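You operate a simulated robot arm through the tools that you are given. There is no shell and no other tool.

The job below is to be done with a simulated robot arm. You get a single attempt, and the scene is never put back.

## Task
Set a place at the brown stool: grey mat and a glass of water.
Fine: slide the mat over; fill the glass to about its line from the jug, stand it on the mat; jug back. Set down upright: jug, clear lined glass.

It is judged by the outcome, as a careful person would: the job done as asked, and still so three seconds after it is handed in. It fails if anything else is knocked over, pushed out of place, dropped, spilled or broken.

## Robot
A 7-joint arm with a three-finger gripper, fixed in place. Base frame: the origin is on the floor under the middle of its stand, x ahead of it, y to its left, z up. Readings come in mm, degrees, newtons and seconds.
It reaches about 1342 mm from its shoulder. Its first joint turns from -166.0 to 166.0 degrees. Payload 2.69 kg.
The TCP is the grasp point between the finger pads, 30 mm short of the fingertips. In the tool frame z runs along the fingers and y along their closing line. The gripper opens to 128 mm; its body begins 117 mm behind the TCP.
Orientation is that of the tool frame in the base frame, as [roll, pitch, yaw] about the fixed x, y, z axes, in that order (R = Rz(yaw) Ry(pitch) Rx(roll)). With the fingers straight down and closing along the base's y, the tool's x points along the base's -x, its y along +y and its z along -z.

## Interface
- The arm moves only by the tool jog_arm. Its argument "plan" is a list that holds one entry, the list of rows, each a list of 6 numbers: the shift along the base's x, y, z in mm, then the turn, a rotation vector about the base's x, y, z in degrees. In form: [[[dx, dy, dz, wx, wy, wz], ...]]. A call has 1 to 20 rows; each row is the pose to reach, as a shift and turn from the pose commanded when the call began. "gripper" is the finger opening in mm, from 0 to 128, set as the call begins (left out, the last holds). A row lasts 0.2 s, in which the tool goes at most 50 mm and 8.6 degrees; a call with a longer step from one row to the next is refused whole, and so is a gripper value outside its range. A pose out of reach is approached as far as the arm can. The call stops where the force on the tool passes 40 N (or 10 N more than at its start, if that is more) or the arm is blocked; 0.2 s more then pass. The fingers move at their own pace (about 127 mm/s each) and stop on an object; they squeeze with about 35 N. The grip force told is the motor's: it shows also when the fingers shut on nothing. Time passes only in rows, and 0.2 s behind the last, so rows that repeat a pose let the fingers close. It gives the time, the measured TCP pose, the force on the tool (base axes), the opening and the grip force at its end, in the units of the frame above (readings bear some noise), with the torque about the TCP (base axes, N m) and any sound that the robot's microphone picked up.
- Cameras (640 x 400 px; columns grow to the right, rows downward): "scene" is fixed at [221.2, -499.1, 1479.9]; the picture's right is [0.91, -0.41, 0.00], its down [-0.18, -0.40, -0.90] and it looks along [0.36, 0.82, -0.44] (base axes); focal length 314 px, centre (320, 200). "wrist" rides on the gripper at [58, 54, -131] in the tool frame; the picture's right is [-0.68, 0.74, 0.00], its down [-0.62, -0.57, -0.55] and it looks along [-0.40, -0.37, 0.84] (tool axes); focal length 234 px, centre (320, 200). There is no depth. A picture from a camera that has moved, and an enlarged one, comes with that camera's place and axes in the base frame and with its lens.
- camera(camera): a new picture of that camera. It takes no simulated time.
- slide_trunk(by): moves the trunk up (or, below 0, down) by that many mm; the arm rides with it, the base frame stays. It gives what a move gives, with no picture.
- zoom(camera, box): a new picture of the part [left, top, right, bottom] of that camera's present view, enlarged. It takes no simulated time.
- close_job(): hands the job in; it is judged then, once.

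Nothing tells you positions but the pictures and the camera data. Unless the task says otherwise, let go and move clear before handing in.

The tools are called after "Call:" by a JSON object that holds its "name" and its "arguments". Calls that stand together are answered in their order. jog_arm: Moves the arm, as the interface text tells. Its arguments: {"type":"object","properties":{"plan":{"type":"array","items":{"type":"array","items":{"type":"array","items":{"type":"number"}}}},"gripper":{"type":"number"}},"required":["plan"]} The other tools are called the same way: slide_trunk (by) moves the trunk up or down; camera (camera) takes a picture; zoom (camera, box) takes an enlarged picture of a part of a camera's view; close_job () hands the job in.

At the start:

```text
time: 0.0
ee_pos: [545.7, 294.7, 1278.4]
ee_rot: [180.0, 0.2, 180.0]
ft_force: [0.5, -0.2, -0.8]
ft_torque: [-0.05, 0.01, 0.01]
grip_width: 128.0
finger_force: 0.0
trunk travel left (down, up): [-150.0, 200.0]
```

scene: 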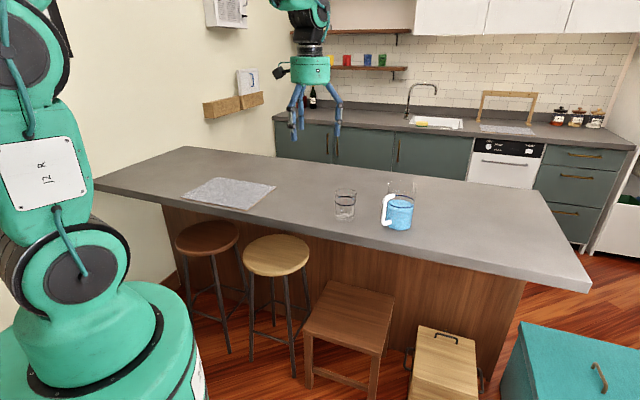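
wrist: 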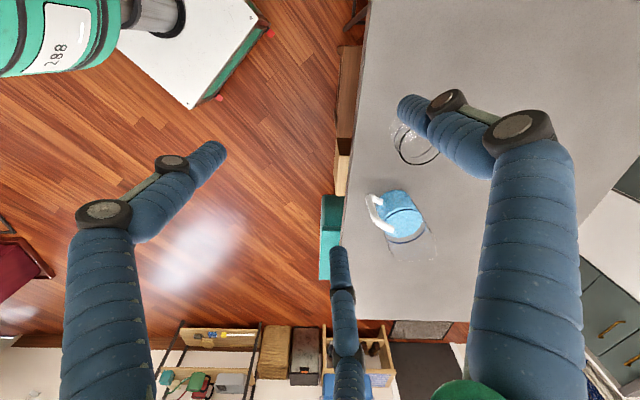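

The island counter holds a grey mat at its left end, a clear glass near the middle and a jug of blue water beside it; several stools stand in front. I'll zoom in to identify the brown stool and locate things.

Call:
{"name": "zoom", "arguments": {"camera": "scene", "box": [300, 150, 460, 250]}}

Call:
{"name": "zoom", "arguments": {"camera": "scene", "box": [160, 140, 480, 340]}}

Call:
{"name": "zoom", "arguments": {"camera": "scene", "box": [150, 200, 470, 400]}}

Call:
{"name": "zoom", "arguments": {"camera": "wrist", "box": [330, 80, 490, 280]}}

```text
4.00 times, centred on (380, 200) of scene
camera zoom: at [221.2, -499.1, 1479.9], right [0.91, -0.41, 0.0], down [-0.18, -0.4, -0.9], along [0.36, 0.82, -0.44], focal length 1257 px, centre (80, 200)
```

zoom: 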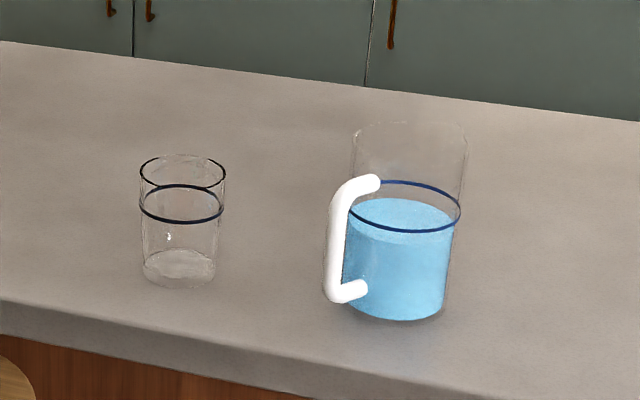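

```text
2.00 times, centred on (320, 240) of scene
camera zoom: at [221.2, -499.1, 1479.9], right [0.91, -0.41, 0.0], down [-0.18, -0.4, -0.9], along [0.36, 0.82, -0.44], focal length 628 px, centre (320, 120)
```

zoom: 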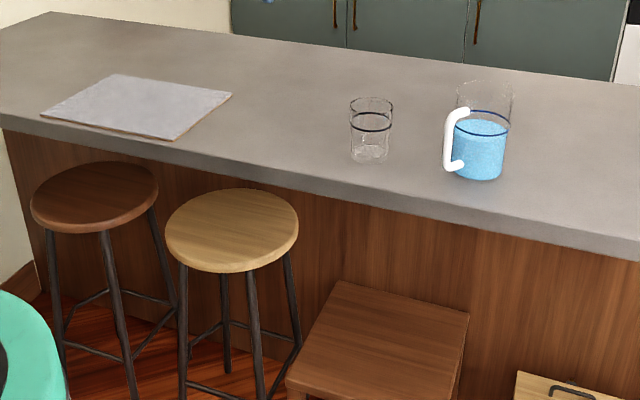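

```text
2.00 times, centred on (310, 300) of scene
camera zoom: at [221.2, -499.1, 1479.9], right [0.91, -0.41, 0.0], down [-0.18, -0.4, -0.9], along [0.36, 0.82, -0.44], focal length 628 px, centre (340, 0)
```

zoom: 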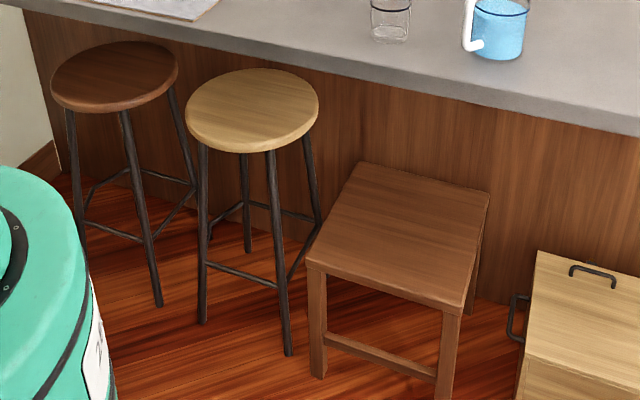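

```text
2.00 times, centred on (410, 180) of wrist
camera zoom: at [486.6, 347.9, 1408.5], right [0.68, 0.74, 0.0], down [0.62, -0.57, 0.55], along [0.4, -0.37, -0.84], focal length 468 px, centre (140, 240)
```

zoom: 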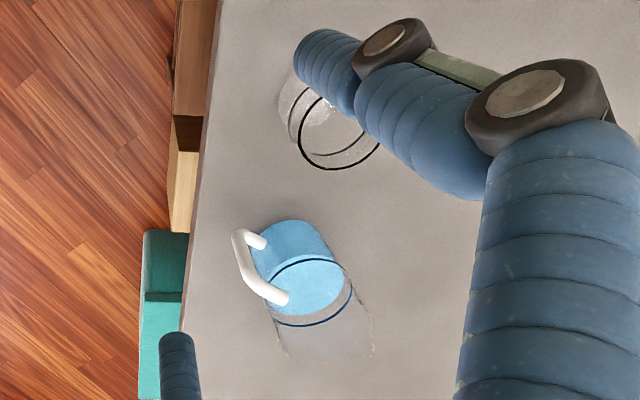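

The counter top sits at about z=912 with its front edge running diagonally. Estimates are mat near (371,783), glass near (717,392) and jug near (867,261) with its handle toward the robot. The dark brown round stool is the left one. I'll move above the mat for a closer look.

Call:
{"name": "jog_arm", "arguments": {"plan": [[[-20, 42, -6, 0, 0, 0], [-40, 84, -12, 0, 0, 0], [-60, 126, -18, 0, 0, 0], [-80, 168, -24, 0, 0, 0], [-100, 210, -30, 0, 0, 0], [-120, 252, -36, 0, 0, 0], [-140, 294, -42, 0, 0, 0], [-160, 336, -48, 0, 0, 0], [-180, 378, -54, 0, 0, 0], [-200, 420, -60, 0, 0, 0], [-220, 462, -66, 0, 0, 0], [-240, 504, -72, 0, 0, 0], [-260, 546, -78, 0, 0, 0]]], "gripper": 0}}

Call:
{"name": "camera", "arguments": {"camera": "scene"}}

Call:
{"name": "camera", "arguments": {"camera": "wrist"}}

```text
time: 2.8
ee_pos: [284.9, 841.0, 1201.8]
ee_rot: [180.0, -0.1, -180.0]
ft_force: [0.1, -0.1, -1.0]
ft_torque: [0.03, -0.02, 0.01]
grip_width: 2.1
finger_force: 31.7
trunk travel left (down, up): [-150.0, 200.0]
```

```text
taken
```

scene: 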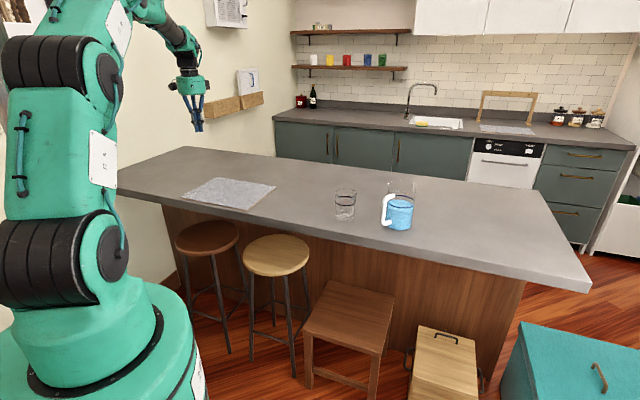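

```text
taken
camera wrist: at [226.9, 895.7, 1332.4], right [0.68, 0.74, 0.0], down [0.62, -0.57, 0.55], along [0.4, -0.37, -0.84], focal length 234 px, centre (320, 200)
```

wrist: 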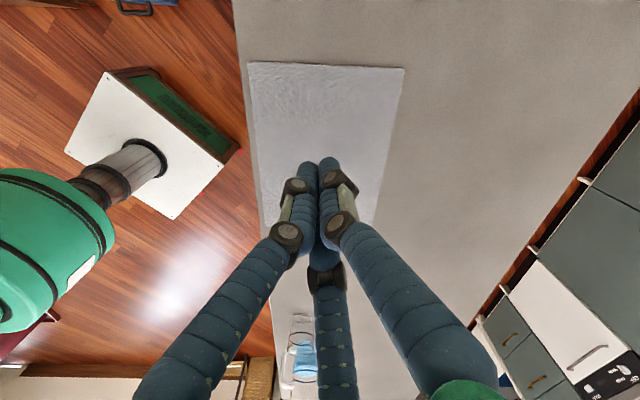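

The mat's left edge runs from about (165,803) to (334,973), at 45° and parallel to the counter edge. I'll zoom on the brown stool and the mat's edge next.

Call:
{"name": "zoom", "arguments": {"camera": "scene", "box": [160, 170, 320, 270]}}

Call:
{"name": "zoom", "arguments": {"camera": "scene", "box": [160, 210, 400, 400]}}

Call:
{"name": "zoom", "arguments": {"camera": "wrist", "box": [230, 30, 430, 230]}}

```text
4.00 times, centred on (240, 220) of scene
camera zoom: at [221.2, -499.1, 1479.9], right [0.91, -0.41, 0.0], down [-0.18, -0.4, -0.9], along [0.36, 0.82, -0.44], focal length 1257 px, centre (640, 120)
```

zoom: 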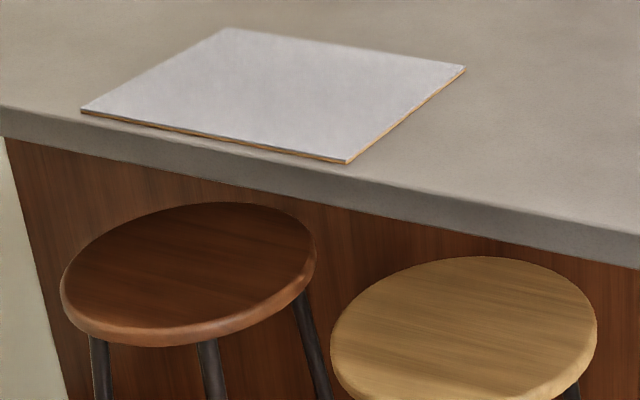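

```text
2.11 times, centred on (280, 305) of scene
camera zoom: at [221.2, -499.1, 1479.9], right [0.91, -0.41, 0.0], down [-0.18, -0.4, -0.9], along [0.36, 0.82, -0.44], focal length 662 px, centre (404, -21)
```

zoom: 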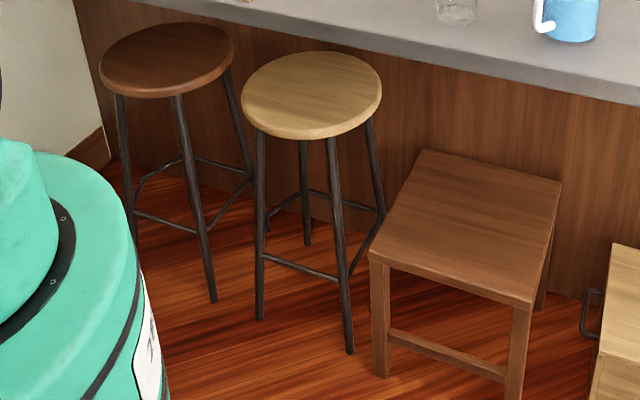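

```text
2.00 times, centred on (330, 130) of wrist
camera zoom: at [226.9, 895.7, 1332.4], right [0.68, 0.74, 0.0], down [0.62, -0.57, 0.55], along [0.4, -0.37, -0.84], focal length 468 px, centre (300, 340)
```

zoom: 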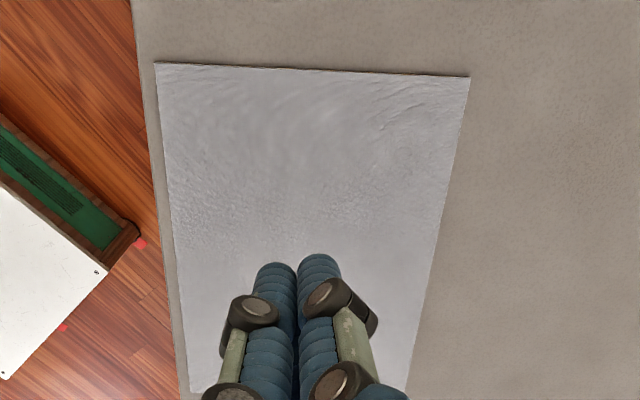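

The round dark brown stool centres at about (245,930). The mat, roughly 320×240 mm with its centre near (367,780), sits midway between the two round stools, so it needs about a 193 mm slide to the left along the counter. I'll go above the mat's centre with closed fingers.

Call:
{"name": "jog_arm", "arguments": {"plan": [[[16, -12, -40, 0, 0, 0], [33, -25, -80, 0, 0, 0], [49, -37, -120, 0, 0, 0], [65, -49, -160, 0, 0, 0], [82, -61, -200, 0, 0, 0], [82, -61, -200, 0, 0, 0]]], "gripper": 0}}

Call:
{"name": "camera", "arguments": {"camera": "scene"}}

Call:
{"name": "camera", "arguments": {"camera": "wrist"}}

```text
time: 4.2
ee_pos: [368.6, 782.2, 1000.3]
ee_rot: [-180.0, 0.1, -180.0]
ft_force: [1.0, 0.4, -1.0]
ft_torque: [-0.05, 0.05, 0.02]
grip_width: 1.8
finger_force: 31.5
trunk travel left (down, up): [-150.0, 200.0]
```

```text
taken
```

scene: 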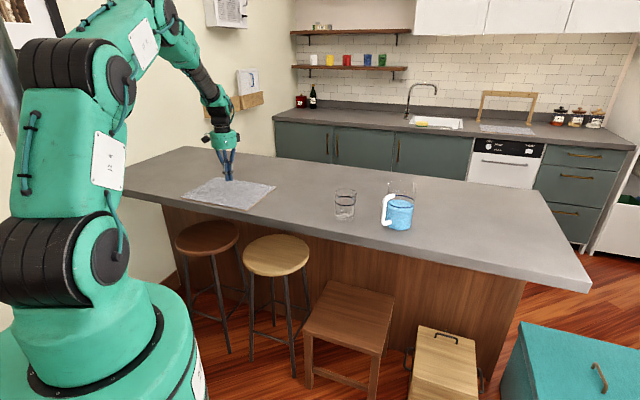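

```text
taken
camera wrist: at [310.0, 835.1, 1130.7], right [0.68, 0.74, 0.0], down [0.62, -0.57, 0.55], along [0.4, -0.37, -0.84], focal length 234 px, centre (320, 200)
```

wrist: 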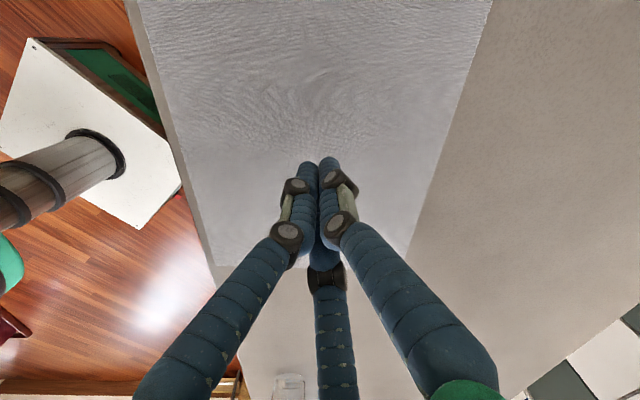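

The fingertips are about 53 mm above the mat's middle. I'll descend slowly to touch it.

Call:
{"name": "jog_arm", "arguments": {"plan": [[[0, 0, -15, 0, 0, 0], [0, 0, -30, 0, 0, 0], [0, 0, -40, 0, 0, 0], [0, 0, -44, 0, 0, 0], [0, 0, -47, 0, 0, 0], [0, 0, -50, 0, 0, 0]]]}}

```text
time: 5.6
ee_pos: [367.6, 778.9, 953.4]
ee_rot: [180.0, 0.0, -179.9]
ft_force: [-2.3, -5.6, 17.8]
ft_torque: [-0.26, 0.11, 0.01]
grip_width: 5.9
finger_force: 31.3
trunk travel left (down, up): [-150.0, 200.0]
```

Contact is made at about 18 N. I'll try a short test drag to the left along the counter and check whether the mat follows.

Call:
{"name": "jog_arm", "arguments": {"plan": [[[-5, 5, 0, 0, 0, 0], [-12, 12, 0, 0, 0, 0], [-20, 20, 0, 0, 0, 0], [-28, 28, 0, 0, 0, 0], [-35, 35, 0, 0, 0, 0]]]}}

Call:
{"name": "zoom", "arguments": {"camera": "scene", "box": [160, 170, 320, 270]}}

Call:
{"name": "camera", "arguments": {"camera": "wrist"}}

```text
time: 6.8
ee_pos: [332.3, 812.2, 952.4]
ee_rot: [179.9, 0.0, -180.0]
ft_force: [9.7, -9.7, 33.7]
ft_torque: [-0.21, -0.16, 0.29]
grip_width: 6.1
finger_force: 31.5
trunk travel left (down, up): [-150.0, 200.0]
```

```text
4.00 times, centred on (240, 220) of scene
camera zoom: at [221.2, -499.1, 1479.9], right [0.91, -0.41, 0.0], down [-0.18, -0.4, -0.9], along [0.36, 0.82, -0.44], focal length 1257 px, centre (640, 120)
```

zoom: 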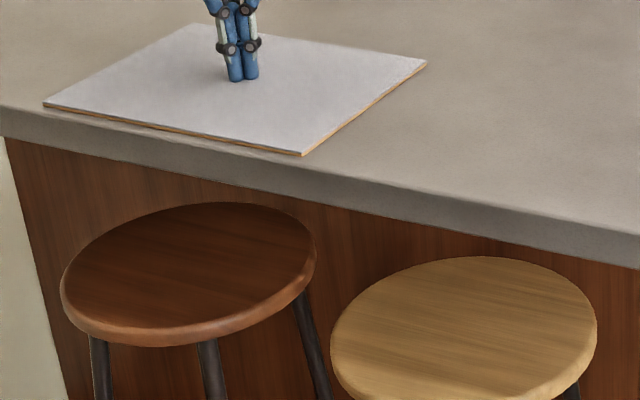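

```text
taken
camera wrist: at [273.9, 866.4, 1083.0], right [0.68, 0.74, 0.0], down [0.62, -0.57, 0.55], along [0.4, -0.37, -0.84], focal length 234 px, centre (320, 200)
```

wrist: 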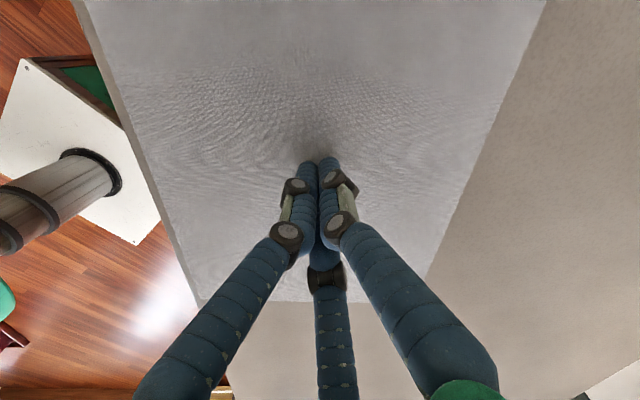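

The mat follows the fingers cleanly without turning. I'll ease the pressure a little and carry on the remaining ~147 mm.

Call:
{"name": "jog_arm", "arguments": {"plan": [[[0, 0, 1.5, 0, 0, 0], [-5, 5.4, 1.5, 0, 0, 0], [-12, 13, 1.5, 0, 0, 0], [-20, 21.6, 1.5, 0, 0, 0], [-28, 30.2, 1.5, 0, 0, 0], [-36, 38.9, 1.5, 0, 0, 0], [-44, 47.5, 1.5, 0, 0, 0], [-50, 54, 1.5, 0, 0, 0]]]}}

Call:
{"name": "zoom", "arguments": {"camera": "scene", "box": [160, 170, 320, 270]}}

```text
time: 8.6
ee_pos: [281.2, 866.8, 951.9]
ee_rot: [-180.0, 0.0, -180.0]
ft_force: [5.2, -4.8, 17.7]
ft_torque: [-0.15, -0.16, 0.02]
grip_width: 6.0
finger_force: 31.1
trunk travel left (down, up): [-150.0, 200.0]
```

```text
4.00 times, centred on (240, 220) of scene
camera zoom: at [221.2, -499.1, 1479.9], right [0.91, -0.41, 0.0], down [-0.18, -0.4, -0.9], along [0.36, 0.82, -0.44], focal length 1257 px, centre (640, 120)
```

zoom: 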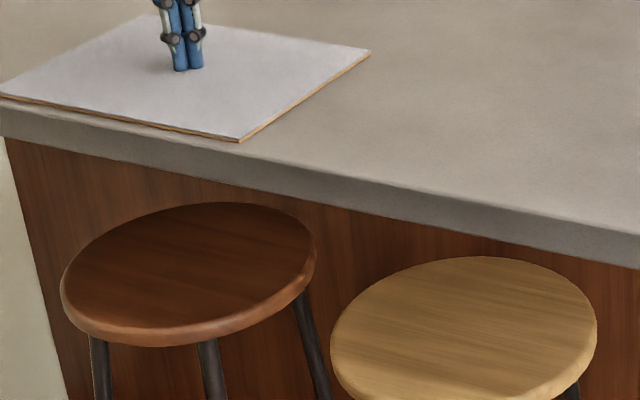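

Still moving straight; about 72 mm remain.

Call:
{"name": "jog_arm", "arguments": {"plan": [[[-5, 5.4, 0, 0, 0, 0], [-12, 12.6, 0, 0, 0, 0], [-20, 21, 0, 0, 0, 0], [-28, 29.2, 0, 0, 0, 0], [-36, 37.4, 0, 0, 0, 0], [-44, 45.6, 0, 0, 0, 0], [-50, 52, 0, 0, 0, 0], [-50, 52, 0, 0, 0, 0]]]}}

Call:
{"name": "zoom", "arguments": {"camera": "scene", "box": [120, 150, 280, 250]}}

```text
time: 10.4
ee_pos: [230.3, 919.6, 953.6]
ee_rot: [180.0, 0.0, 179.9]
ft_force: [4.2, -5.4, 19.4]
ft_torque: [-0.16, -0.15, -0.02]
grip_width: 6.0
finger_force: 31.6
trunk travel left (down, up): [-150.0, 200.0]
```

```text
4.00 times, centred on (200, 200) of scene
camera zoom: at [221.2, -499.1, 1479.9], right [0.91, -0.41, 0.0], down [-0.18, -0.4, -0.9], along [0.36, 0.82, -0.44], focal length 1257 px, centre (800, 200)
```

zoom: 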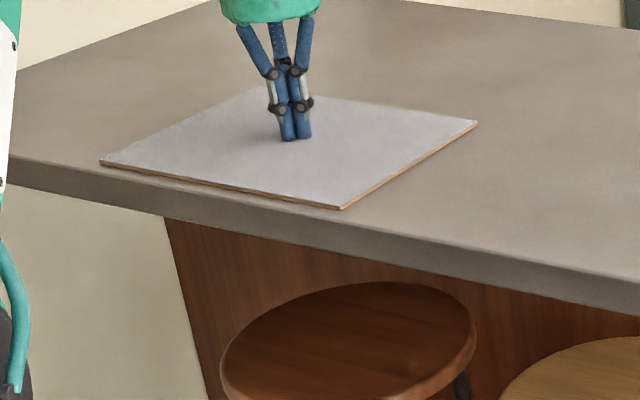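

The mat's centre is now in front of the brown stool, within a few mm. I'll lift off and move to look at the glass and jug.

Call:
{"name": "jog_arm", "arguments": {"plan": [[[0, 0, 10, 0, 0, 0], [0, 0, 40, 0, 0, 0], [0, 0, 85, 0, 0, 0], [0, 0, 130, 0, 0, 0], [0, 0, 175, 0, 0, 0], [30, -35, 200, 0, 0, 0], [60, -70, 220, 0, 0, 0], [93, -105, 230, 0, 0, 0], [127, -140, 235, 0, 0, 0], [160, -175, 240, 0, 0, 0], [194, -210, 245, 0, 0, 0], [227, -245, 250, 0, 0, 0], [260, -280, 250, 0, 0, 0], [290, -320, 250, 0, 0, 0], [310, -364, 250, 0, 0, 0], [330, -408, 250, 0, 0, 0], [350, -450, 250, 0, 0, 0]]], "gripper": 128}}

Call:
{"name": "camera", "arguments": {"camera": "wrist"}}

Call:
{"name": "camera", "arguments": {"camera": "scene"}}

```text
refused: row 6 steps farther than a row can; nothing moved
```

```text
taken
camera wrist: at [172.4, 973.0, 1083.1], right [0.68, 0.74, 0.0], down [0.62, -0.57, 0.55], along [0.4, -0.37, -0.84], focal length 234 px, centre (320, 200)
```

wrist: 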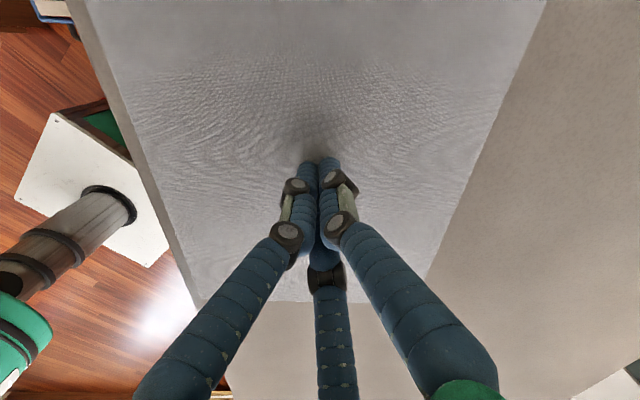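

```text
taken
```

scene: 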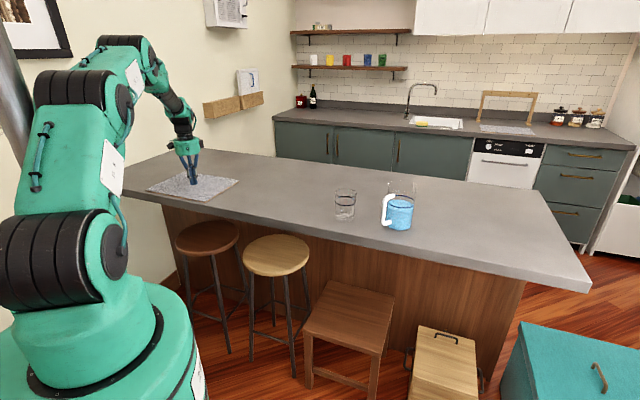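

The plan was refused because one step was too long. I'll lift straight up with the fingers closed first, so the mat isn't disturbed.

Call:
{"name": "jog_arm", "arguments": {"plan": [[[0, 0, 10, 0, 0, 0], [0, 0, 40, 0, 0, 0], [0, 0, 85, 0, 0, 0], [0, 0, 130, 0, 0, 0], [0, 0, 175, 0, 0, 0], [0, 0, 220, 0, 0, 0], [30, -32, 240, 0, 0, 0], [60, -64, 255, 0, 0, 0], [90, -96, 265, 0, 0, 0], [120, -130, 270, 0, 0, 0], [150, -164, 275, 0, 0, 0], [180, -198, 280, 0, 0, 0], [210, -234, 280, 0, 0, 0], [240, -272, 280, 0, 0, 0], [270, -310, 280, 0, 0, 0], [300, -348, 280, 0, 0, 0], [325, -390, 280, 0, 0, 0], [345, -430, 280, 0, 0, 0]]], "gripper": 0}}

Call:
{"name": "camera", "arguments": {"camera": "wrist"}}

Call:
{"name": "camera", "arguments": {"camera": "scene"}}

```text
time: 14.2
ee_pos: [576.6, 490.3, 1230.6]
ee_rot: [-180.0, 0.0, -180.0]
ft_force: [-0.5, 0.0, 0.2]
ft_torque: [-0.02, -0.03, -0.02]
grip_width: 1.9
finger_force: 31.1
trunk travel left (down, up): [-150.0, 200.0]
```

```text
taken
camera wrist: at [518.5, 544.3, 1361.4], right [0.68, 0.74, 0.0], down [0.62, -0.57, 0.55], along [0.4, -0.37, -0.84], focal length 234 px, centre (320, 200)
```

wrist: 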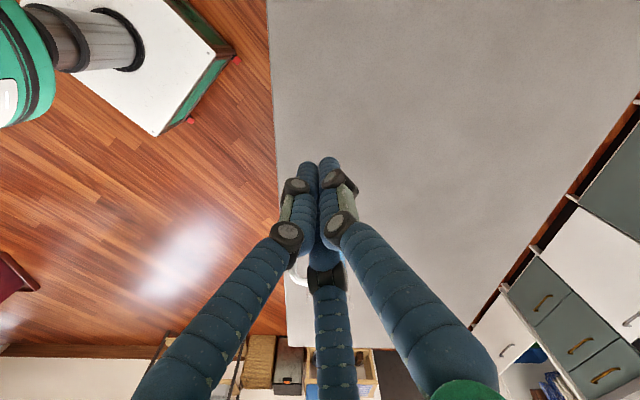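

```text
taken
```

scene: 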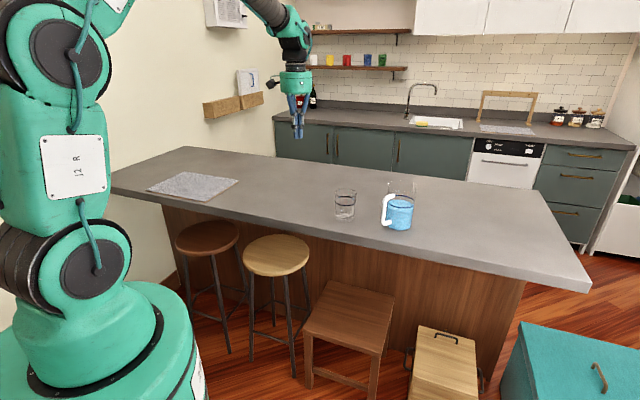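

The mat lies correctly. Next I'll position the wrist camera right above the glass and jug for accurate positions.

Call:
{"name": "jog_arm", "arguments": {"plan": [[[34, -27, 0, 0, 0, 0], [68, -54, 0, 0, 0, 0], [103, -81, 0, 0, 0, 0], [137, -108, 0, 0, 0, 0], [171, -135, 0, 0, 0, 0], [205, -162, 0, 0, 0, 0], [239, -189, 0, 0, 0, 0], [273, -215, 0, 0, 0, 0], [273, -215, 0, 0, 0, 0]]], "gripper": 0}}

Call:
{"name": "camera", "arguments": {"camera": "wrist"}}

Call:
{"name": "zoom", "arguments": {"camera": "wrist", "box": [230, 20, 430, 170]}}

```text
time: 16.2
ee_pos: [852.1, 274.8, 1230.8]
ee_rot: [179.9, 0.0, -180.0]
ft_force: [0.3, -0.1, -0.9]
ft_torque: [0.04, 0.06, -0.01]
grip_width: 1.9
finger_force: 30.9
trunk travel left (down, up): [-150.0, 200.0]
```

```text
taken
camera wrist: at [794.3, 328.5, 1362.5], right [0.68, 0.74, 0.0], down [0.62, -0.57, 0.55], along [0.4, -0.37, -0.84], focal length 234 px, centre (320, 200)
```

wrist: 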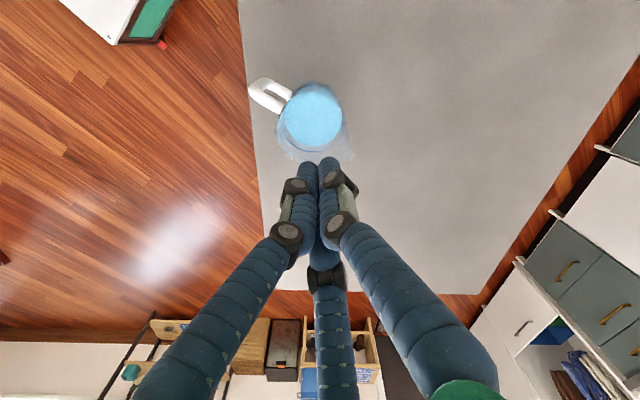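

```text
2.67 times, centred on (330, 95) of wrist
camera zoom: at [794.3, 328.5, 1362.5], right [0.68, 0.74, 0.0], down [0.62, -0.57, 0.55], along [0.4, -0.37, -0.84], focal length 624 px, centre (293, 480)
```

zoom: 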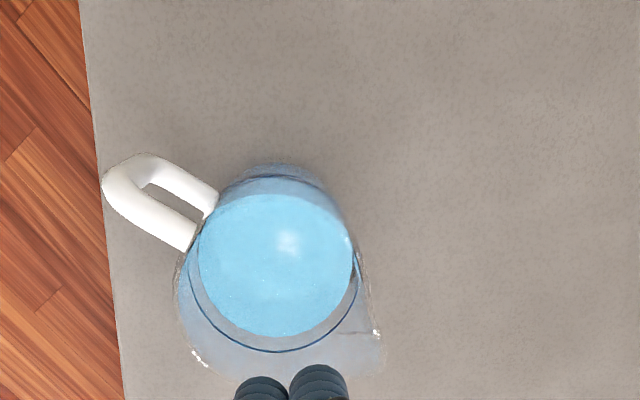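

The jug axis is near (860,259) with its handle pointing back at the robot (about -163°). The gripper is a three-jaw radial type. I'll turn the hand so that the handle falls in a gap between fingers, open the fingers, and look again.

Call:
{"name": "jog_arm", "arguments": {"plan": [[[1, -2, 0, 0, 0, 7.75], [2, -5, 0, 0, 0, 15.5], [4, -8, 0, 0, 0, 23.25], [5, -11, 0, 0, 0, 31], [7, -14, 0, 0, 0, 38.75], [8, -16, 0, 0, 0, 46.5], [8, -16, 0, 0, 0, 46.5]]], "gripper": 128}}

Call:
{"name": "camera", "arguments": {"camera": "wrist"}}

Call:
{"name": "camera", "arguments": {"camera": "scene"}}

```text
time: 17.8
ee_pos: [858.7, 258.4, 1231.0]
ee_rot: [180.0, 0.0, -133.4]
ft_force: [-0.4, 0.1, 1.4]
ft_torque: [0.01, 0.02, 0.02]
grip_width: 127.8
finger_force: 0.1
trunk travel left (down, up): [-150.0, 200.0]
```

```text
taken
camera wrist: at [778.9, 253.2, 1362.1], right [-0.07, 1.0, 0.0], down [0.83, 0.06, 0.55], along [0.55, 0.04, -0.84], focal length 234 px, centre (320, 200)
```

wrist: 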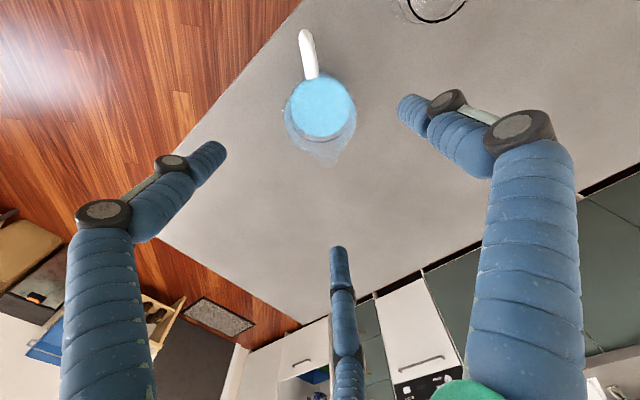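

```text
taken
```

scene: 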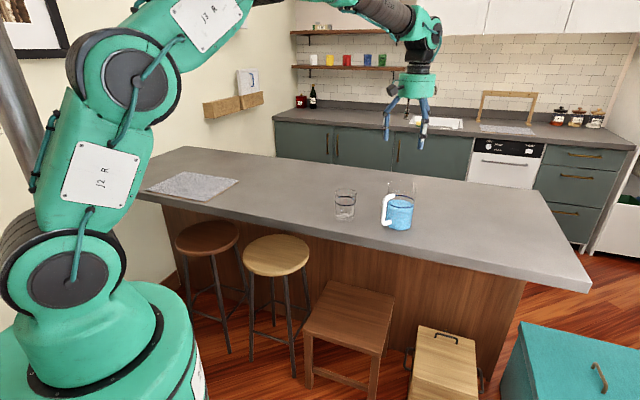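

Call:
{"name": "zoom", "arguments": {"camera": "wrist", "box": [240, 0, 400, 180]}}

Call:
{"name": "zoom", "arguments": {"camera": "wrist", "box": [360, 0, 520, 100]}}

```text
2.22 times, centred on (320, 90) of wrist
camera zoom: at [778.9, 253.2, 1362.1], right [-0.07, 1.0, 0.0], down [0.83, 0.06, 0.55], along [0.55, 0.04, -0.84], focal length 520 px, centre (320, 444)
```

zoom: 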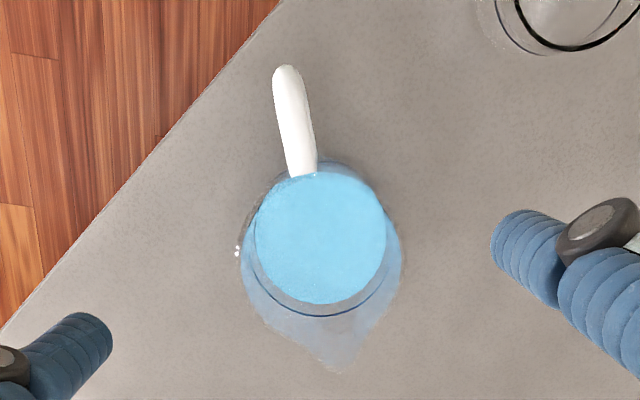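

```text
4.00 times, centred on (440, 50) of wrist
camera zoom: at [778.9, 253.2, 1362.1], right [-0.07, 1.0, 0.0], down [0.83, 0.06, 0.55], along [0.55, 0.04, -0.84], focal length 937 px, centre (-160, 800)
```

zoom: 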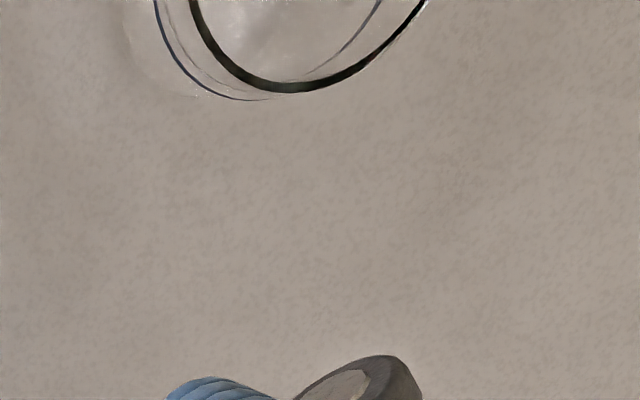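

The jug has a spout opposite its handle, at about 15°, and its axis is near (856,259). The glass is near (711,388). Before touching anything, I'll rehearse the pour pose with an empty hand, higher up, to check the arm can reach it.

Call:
{"name": "jog_arm", "arguments": {"plan": [[[-5, 13, 0, 0, 0, -8], [-11, 26, 0, 0, 0, -16], [-16, 39, -5, 0, 0, -24], [-22, 52, -10, 0, 0, -32], [-27, 65, -15, 0, 0, -40], [-33, 78, -20, 0, 0, -48], [-38, 91, -25, 0, 0, -56], [-44, 104, -30, 0, 0, -64], [-49, 117, -35, 0, 0, -72], [-55, 130, -40, 0, 0, -80], [-60, 143, -45, 0, 0, -88], [-66, 156, -50, 0, 0, -96], [-71, 169, -55, 0, 0, -104], [-77, 182, -60, 0, 0, -112], [-82, 195, -61, 0, 0, -120], [-82, 195, -61, 0, 0, -121], [-82, 195, -61, 0, 0, -121]]], "gripper": 128}}

Call:
{"name": "camera", "arguments": {"camera": "wrist"}}

Call:
{"name": "camera", "arguments": {"camera": "scene"}}

```text
time: 21.4
ee_pos: [777.0, 452.8, 1170.5]
ee_rot: [180.0, 0.0, 105.3]
ft_force: [-0.7, -0.5, -0.4]
ft_torque: [0.03, 0.02, 0.01]
grip_width: 127.9
finger_force: 0.0
trunk travel left (down, up): [-150.0, 200.0]
```

```text
taken
camera wrist: at [812.4, 524.1, 1301.7], right [0.89, -0.46, 0.0], down [-0.38, -0.74, 0.55], along [-0.25, -0.49, -0.84], focal length 234 px, centre (320, 200)
```

wrist: 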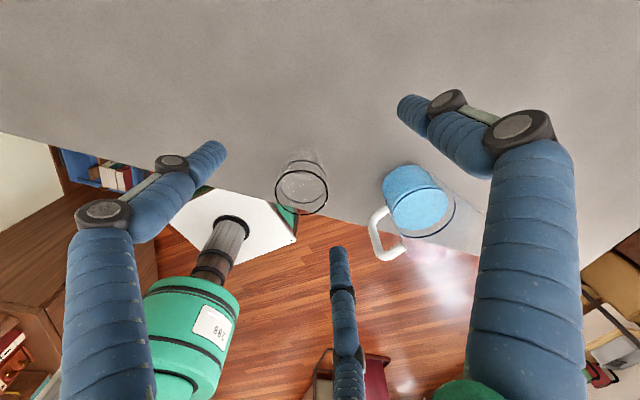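

```text
taken
```

scene: 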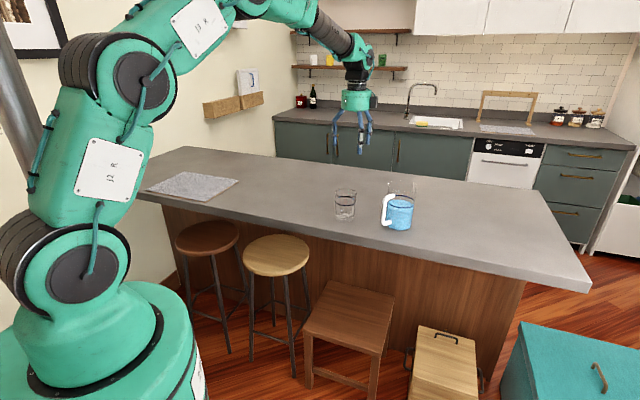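

Call:
{"name": "zoom", "arguments": {"camera": "wrist", "box": [240, 120, 480, 270]}}

Call:
{"name": "jog_arm", "arguments": {"plan": [[[0, 0, 0, 5.5, -5.5, 0], [0, 0, 0, 11, -11, 0], [0, 0, 0, 16.5, -16.5, 0], [0, 0, 0, 22, -22, 0], [0, 0, 0, 27.5, -27.5, 0], [0, 0, 0, 33, -33, 0], [0, 0, 0, 38.5, -38.5, 0], [0, 0, 0, 44, -44, 0], [0, 0, 0, 49.5, -49.5, 0], [0, 0, 0, 53, -53, 0], [0, 0, 0, 53, -53, 0]]], "gripper": 128}}

Call:
{"name": "camera", "arguments": {"camera": "scene"}}

Call:
{"name": "camera", "arguments": {"camera": "wrist"}}

```text
2.67 times, centred on (360, 195) of wrist
camera zoom: at [812.4, 524.1, 1301.7], right [0.89, -0.46, 0.0], down [-0.38, -0.74, 0.55], along [-0.25, -0.49, -0.84], focal length 624 px, centre (213, 213)
```

zoom: 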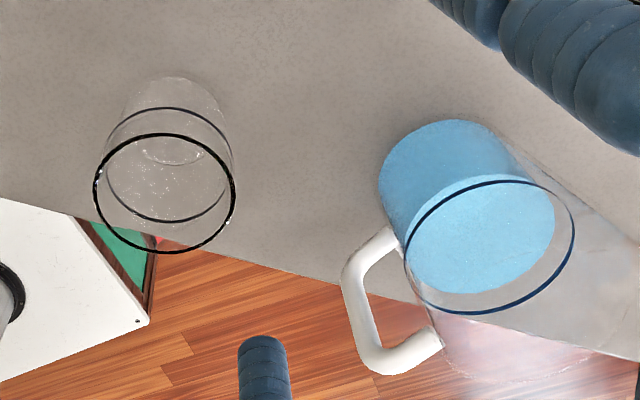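

```text
time: 23.8
ee_pos: [777.2, 454.6, 1171.6]
ee_rot: [107.1, -28.4, 126.7]
ft_force: [0.0, 0.5, -0.3]
ft_torque: [0.0, -0.03, 0.02]
grip_width: 127.8
finger_force: 0.1
trunk travel left (down, up): [-150.0, 200.0]
```

```text
taken
```

scene: 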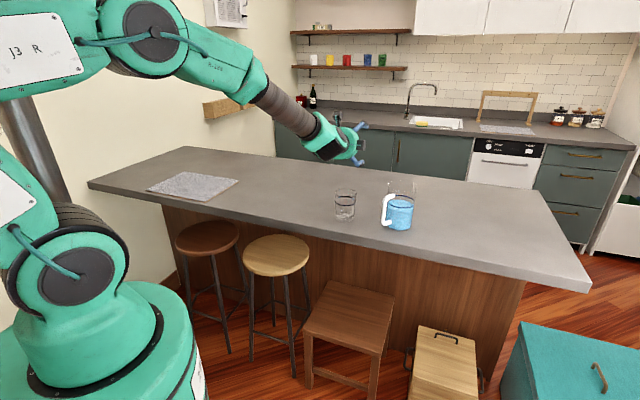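

```text
taken
camera wrist: at [683.6, 395.5, 1277.0], right [0.73, -0.62, 0.3], down [-0.34, -0.7, -0.63], along [0.6, 0.36, -0.72], focal length 234 px, centre (320, 200)
```

wrist: 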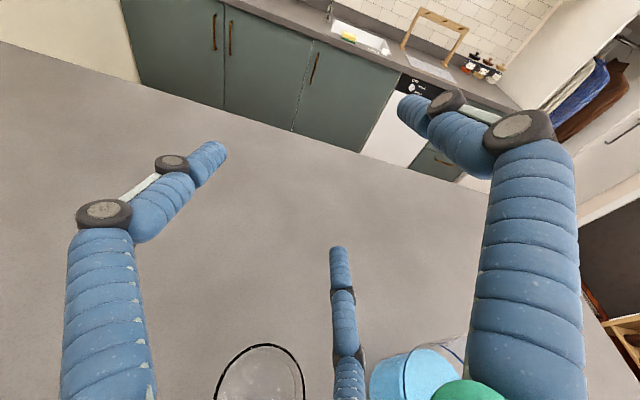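

The pour pose is reachable. I'll level the hand again and go back over the jug, turned so the fingers clear both the handle and the spout.

Call:
{"name": "jog_arm", "arguments": {"plan": [[[0, 0, 5, -5.5, 5.5, 0], [0, 0, 10, -11, 11, 0], [0, 0, 15, -16.5, 16.5, 0], [0, 0, 20, -22, 22, 0], [0, 0, 25, -27.5, 27.5, 0], [0, 0, 30, -33, 33, 0], [0, 0, 35, -38.5, 38.5, 0], [0, 0, 40, -44, 44, 0], [0, 0, 45, -49.5, 49.5, 0], [0, 0, 50, -53, 53, 0], [0, 0, 50, -53, 53, 0]]], "gripper": 128}}

Call:
{"name": "jog_arm", "arguments": {"plan": [[[5, -11, 0, 0, 0, 8.3], [10, -22, 0, 0, 0, 16.7], [15, -33, 0, 0, 0, 25], [20, -44, 0, 0, 0, 33.3], [25, -55, 0, 0, 0, 41.7], [30, -66, 0, 0, 0, 50], [35, -77, 0, 0, 0, 58.3], [40, -88, 0, 0, 0, 66.7], [44, -99, 0, 0, 0, 75], [48, -110, 0, 0, 0, 83.3], [52, -121, 0, 0, 0, 91.7], [56, -132, 0, 0, 0, 100], [60, -143, 0, 0, 0, 108.3], [64, -154, 0, 0, 0, 116.7], [68, -165, 0, 0, 0, 125], [72, -176, 0, 0, 0, 133.3], [76, -187, 0, 0, 0, 141.7], [79, -194, 0, 0, 0, 150], [79, -194, 0, 0, 0, 150]]], "gripper": 128}}

Call:
{"name": "camera", "arguments": {"camera": "wrist"}}

Call:
{"name": "camera", "arguments": {"camera": "scene"}}

```text
time: 26.2
ee_pos: [776.1, 454.6, 1220.4]
ee_rot: [180.0, 0.1, 105.5]
ft_force: [-0.6, -0.8, 0.7]
ft_torque: [-0.02, -0.02, 0.0]
grip_width: 128.2
finger_force: 0.0
trunk travel left (down, up): [-150.0, 200.0]
```

```text
time: 30.2
ee_pos: [854.9, 261.0, 1219.6]
ee_rot: [180.0, 0.1, -104.4]
ft_force: [-0.9, -0.8, -0.8]
ft_torque: [-0.02, 0.0, 0.01]
grip_width: 128.2
finger_force: 0.1
trunk travel left (down, up): [-150.0, 200.0]
```

```text
taken
camera wrist: at [788.6, 216.6, 1350.6], right [-0.54, 0.84, 0.0], down [0.7, 0.46, 0.55], along [0.46, 0.3, -0.84], focal length 234 px, centre (320, 200)
```

wrist: 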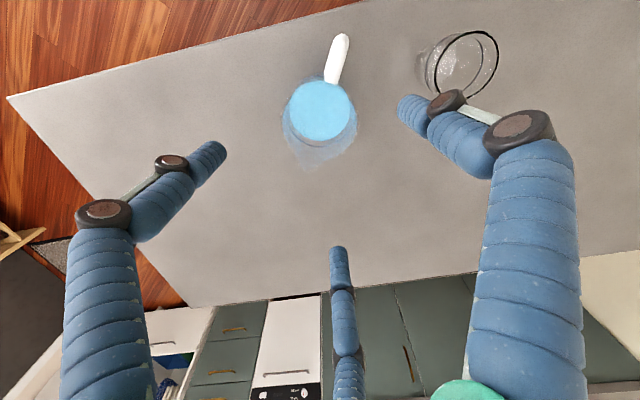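

```text
taken
```

scene: 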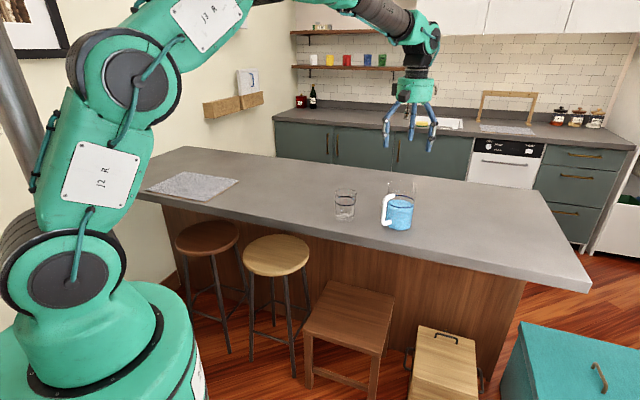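

Call:
{"name": "jog_arm", "arguments": {"plan": [[[0, -1, -30, 0, 0, 0], [1, -2, -60, 0, 0, 0], [1, -2, -90, 0, 0, 0], [1, -2, -105, 0, 0, 0], [1, -2, -105, 0, 0, 0]]], "gripper": 128}}

Call:
{"name": "camera", "arguments": {"camera": "wrist"}}

Call:
{"name": "zoom", "arguments": {"camera": "scene", "box": [320, 110, 480, 250]}}

```text
time: 31.4
ee_pos: [856.0, 257.7, 1115.7]
ee_rot: [-179.9, 0.0, -104.5]
ft_force: [0.4, -0.3, -0.6]
ft_torque: [0.01, 0.0, 0.05]
grip_width: 128.0
finger_force: 0.1
trunk travel left (down, up): [-150.0, 200.0]
```

```text
taken
camera wrist: at [789.6, 213.6, 1245.2], right [-0.54, 0.84, 0.0], down [0.7, 0.45, 0.55], along [0.46, 0.3, -0.84], focal length 234 px, centre (320, 200)
```

wrist: 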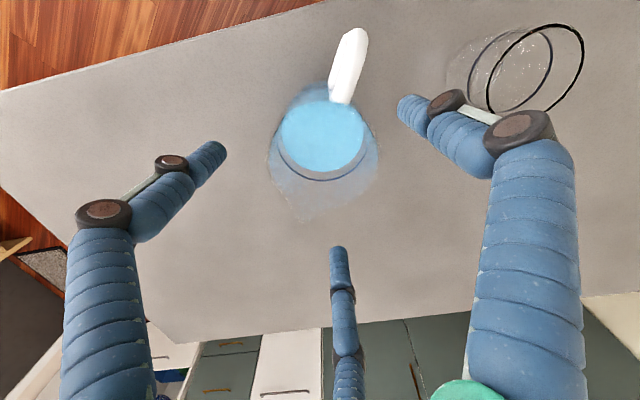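

```text
2.86 times, centred on (400, 180) of scene
camera zoom: at [221.2, -499.1, 1479.9], right [0.91, -0.41, 0.0], down [-0.18, -0.4, -0.9], along [0.36, 0.82, -0.44], focal length 898 px, centre (91, 257)
```

zoom: 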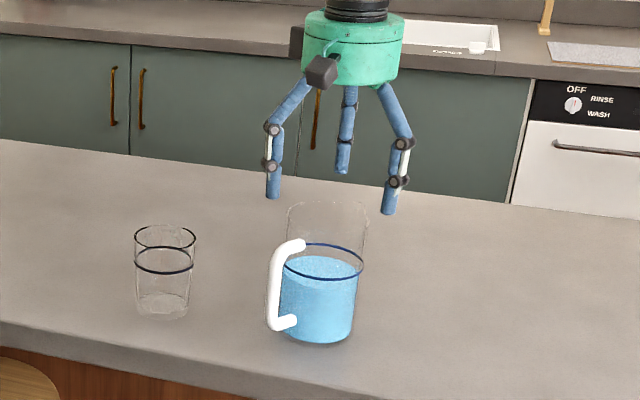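

The hand is centred over the jug within about 2–3 mm, with the fingers clear of handle and spout. I'll descend around the jug.

Call:
{"name": "jog_arm", "arguments": {"plan": [[[-1, 0, -15, 0, 0, 0], [-2, 0, -30, 0, 0, 0], [-2, 0, -45, 0, 0, 0], [-2, 0, -60, 0, 0, 0], [-2, 0, -75, 0, 0, 0], [-2, 0, -90, 0, 0, 0], [-2, 0, -102, 0, 0, 0], [-2, 0, -108, 0, 0, 0], [-2, 0, -108, 0, 0, 0]]], "gripper": 128}}

Call:
{"name": "camera", "arguments": {"camera": "wrist"}}

Call:
{"name": "zoom", "arguments": {"camera": "scene", "box": [320, 130, 480, 250]}}

```text
time: 33.4
ee_pos: [852.5, 257.3, 1008.6]
ee_rot: [180.0, 0.1, -104.5]
ft_force: [-0.4, 0.1, 0.0]
ft_torque: [0.0, 0.01, 0.01]
grip_width: 128.0
finger_force: 0.1
trunk travel left (down, up): [-150.0, 200.0]
```

```text
taken
camera wrist: at [787.1, 214.7, 1137.9], right [-0.54, 0.84, 0.0], down [0.7, 0.45, 0.55], along [0.46, 0.3, -0.84], focal length 234 px, centre (320, 200)
```

wrist: 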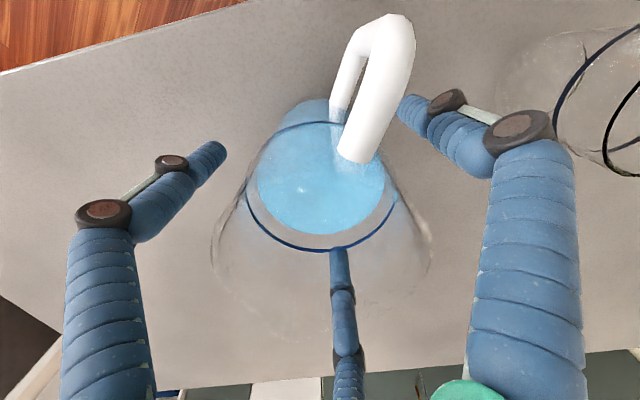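

```text
3.33 times, centred on (400, 190) of scene
camera zoom: at [221.2, -499.1, 1479.9], right [0.91, -0.41, 0.0], down [-0.18, -0.4, -0.9], along [0.36, 0.82, -0.44], focal length 1048 px, centre (53, 233)
```

zoom: 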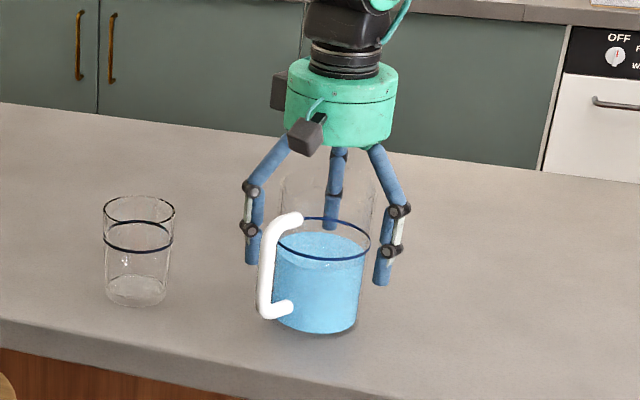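

The fingers clear the handle and spout. I'll close gently in two stages.

Call:
{"name": "jog_arm", "arguments": {"plan": [[[0, 0, 0, 0, 0, 0], [0, 0, 0, 0, 0, 0]]], "gripper": 102}}

Call:
{"name": "camera", "arguments": {"camera": "wrist"}}

Call:
{"name": "zoom", "arguments": {"camera": "scene", "box": [340, 150, 460, 240]}}

```text
time: 34.0
ee_pos: [853.3, 258.7, 1006.7]
ee_rot: [-179.9, 0.1, -104.6]
ft_force: [0.0, -0.3, 0.6]
ft_torque: [0.01, -0.02, 0.03]
grip_width: 102.1
finger_force: 0.0
trunk travel left (down, up): [-150.0, 200.0]
```

```text
taken
camera wrist: at [787.0, 214.7, 1137.9], right [-0.54, 0.84, 0.0], down [0.7, 0.45, 0.55], along [0.46, 0.3, -0.84], focal length 234 px, centre (320, 200)
```

wrist: 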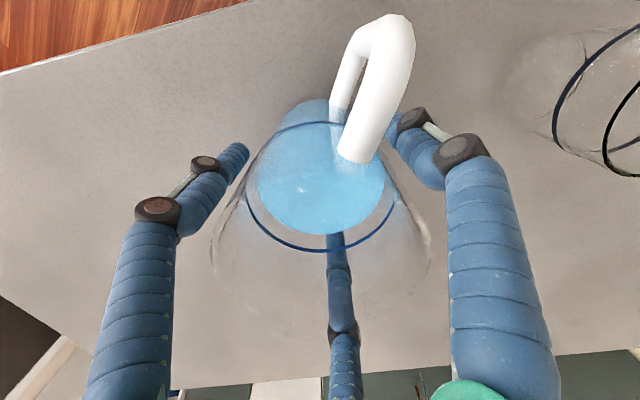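

```text
4.44 times, centred on (400, 195) of scene
camera zoom: at [221.2, -499.1, 1479.9], right [0.91, -0.41, 0.0], down [-0.18, -0.4, -0.9], along [0.36, 0.82, -0.44], focal length 1397 px, centre (-36, 222)
```

zoom: 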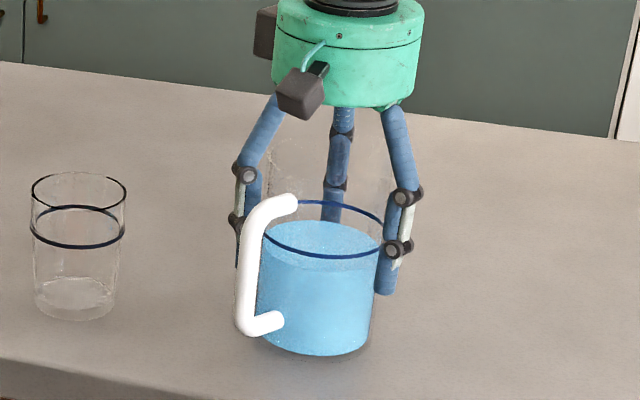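

Call:
{"name": "jog_arm", "arguments": {"plan": [[[0, 0, 0, 0, 0, 0], [0, 0, 0, 0, 0, 0], [0, 0, 0, 0, 0, 0], [0, 0, 0, 0, 0, 0]]], "gripper": 0}}

Call:
{"name": "camera", "arguments": {"camera": "wrist"}}

Call:
{"name": "zoom", "arguments": {"camera": "scene", "box": [340, 150, 460, 240]}}

```text
time: 35.0
ee_pos: [853.6, 257.6, 1008.3]
ee_rot: [-180.0, 0.0, -104.5]
ft_force: [0.4, -0.8, 3.2]
ft_torque: [0.02, -0.07, -0.15]
grip_width: 90.9
finger_force: 35.4
trunk travel left (down, up): [-150.0, 200.0]
```

```text
taken
camera wrist: at [787.0, 214.6, 1138.3], right [-0.54, 0.84, 0.0], down [0.7, 0.45, 0.55], along [0.46, 0.3, -0.84], focal length 234 px, centre (320, 200)
```

wrist: 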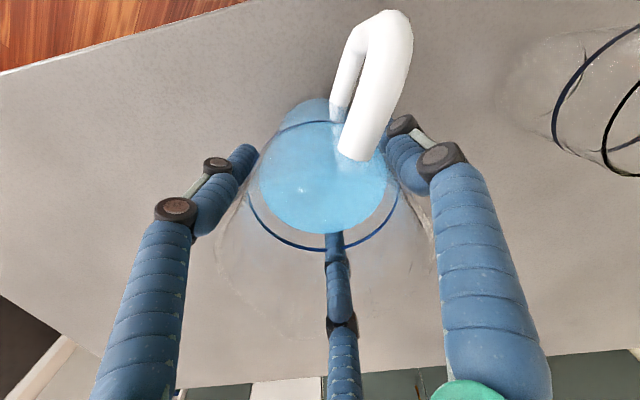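

```text
4.44 times, centred on (400, 195) of scene
camera zoom: at [221.2, -499.1, 1479.9], right [0.91, -0.41, 0.0], down [-0.18, -0.4, -0.9], along [0.36, 0.82, -0.44], focal length 1397 px, centre (-36, 222)
```

zoom: 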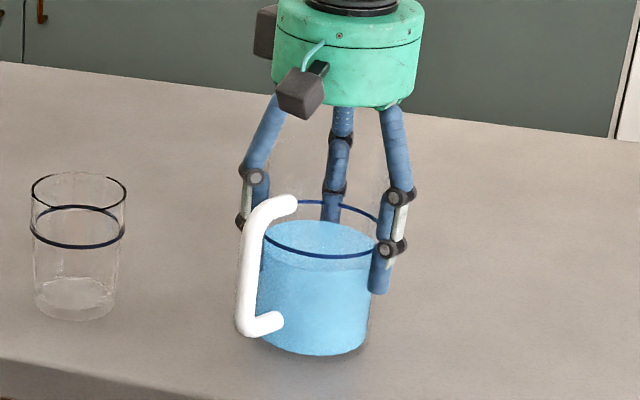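

The jug is gripped at 91 mm width. I'll lift it slowly.

Call:
{"name": "jog_arm", "arguments": {"plan": [[[0, 0, 3, 0, 0, 0], [0, 0, 8, 0, 0, 0], [0, 0, 16, 0, 0, 0], [0, 0, 26, 0, 0, 0], [0, 0, 38, 0, 0, 0], [0, 0, 52, 0, 0, 0], [0, 0, 66, 0, 0, 0], [0, 0, 80, 0, 0, 0], [0, 0, 94, 0, 0, 0], [0, 0, 108, 0, 0, 0], [0, 0, 120, 0, 0, 0], [0, 0, 128, 0, 0, 0], [0, 0, 132, 0, 0, 0], [0, 0, 132, 0, 0, 0]]], "gripper": 0}}

Call:
{"name": "camera", "arguments": {"camera": "wrist"}}

Call:
{"name": "camera", "arguments": {"camera": "scene"}}

```text
time: 38.0
ee_pos: [854.6, 257.7, 1139.2]
ee_rot: [180.0, 0.0, -104.6]
ft_force: [0.5, 0.3, -7.8]
ft_torque: [0.02, -0.09, 0.02]
grip_width: 90.8
finger_force: 35.0
trunk travel left (down, up): [-150.0, 200.0]
```

```text
taken
camera wrist: at [787.7, 214.6, 1269.6], right [-0.54, 0.84, 0.0], down [0.7, 0.45, 0.55], along [0.46, 0.3, -0.84], focal length 234 px, centre (320, 200)
```

wrist: 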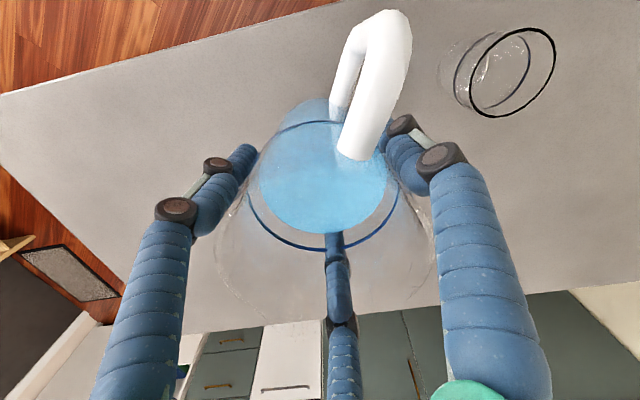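

```text
taken
```

scene: 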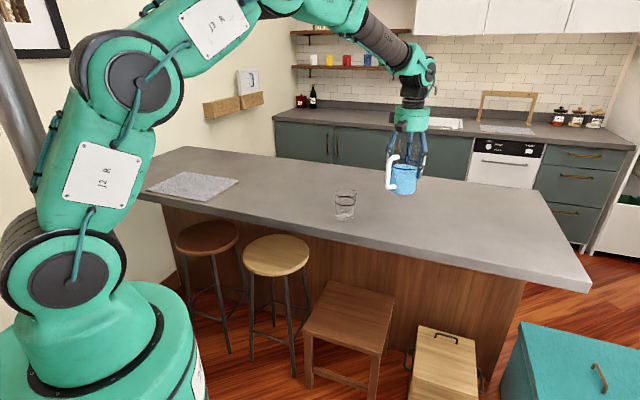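

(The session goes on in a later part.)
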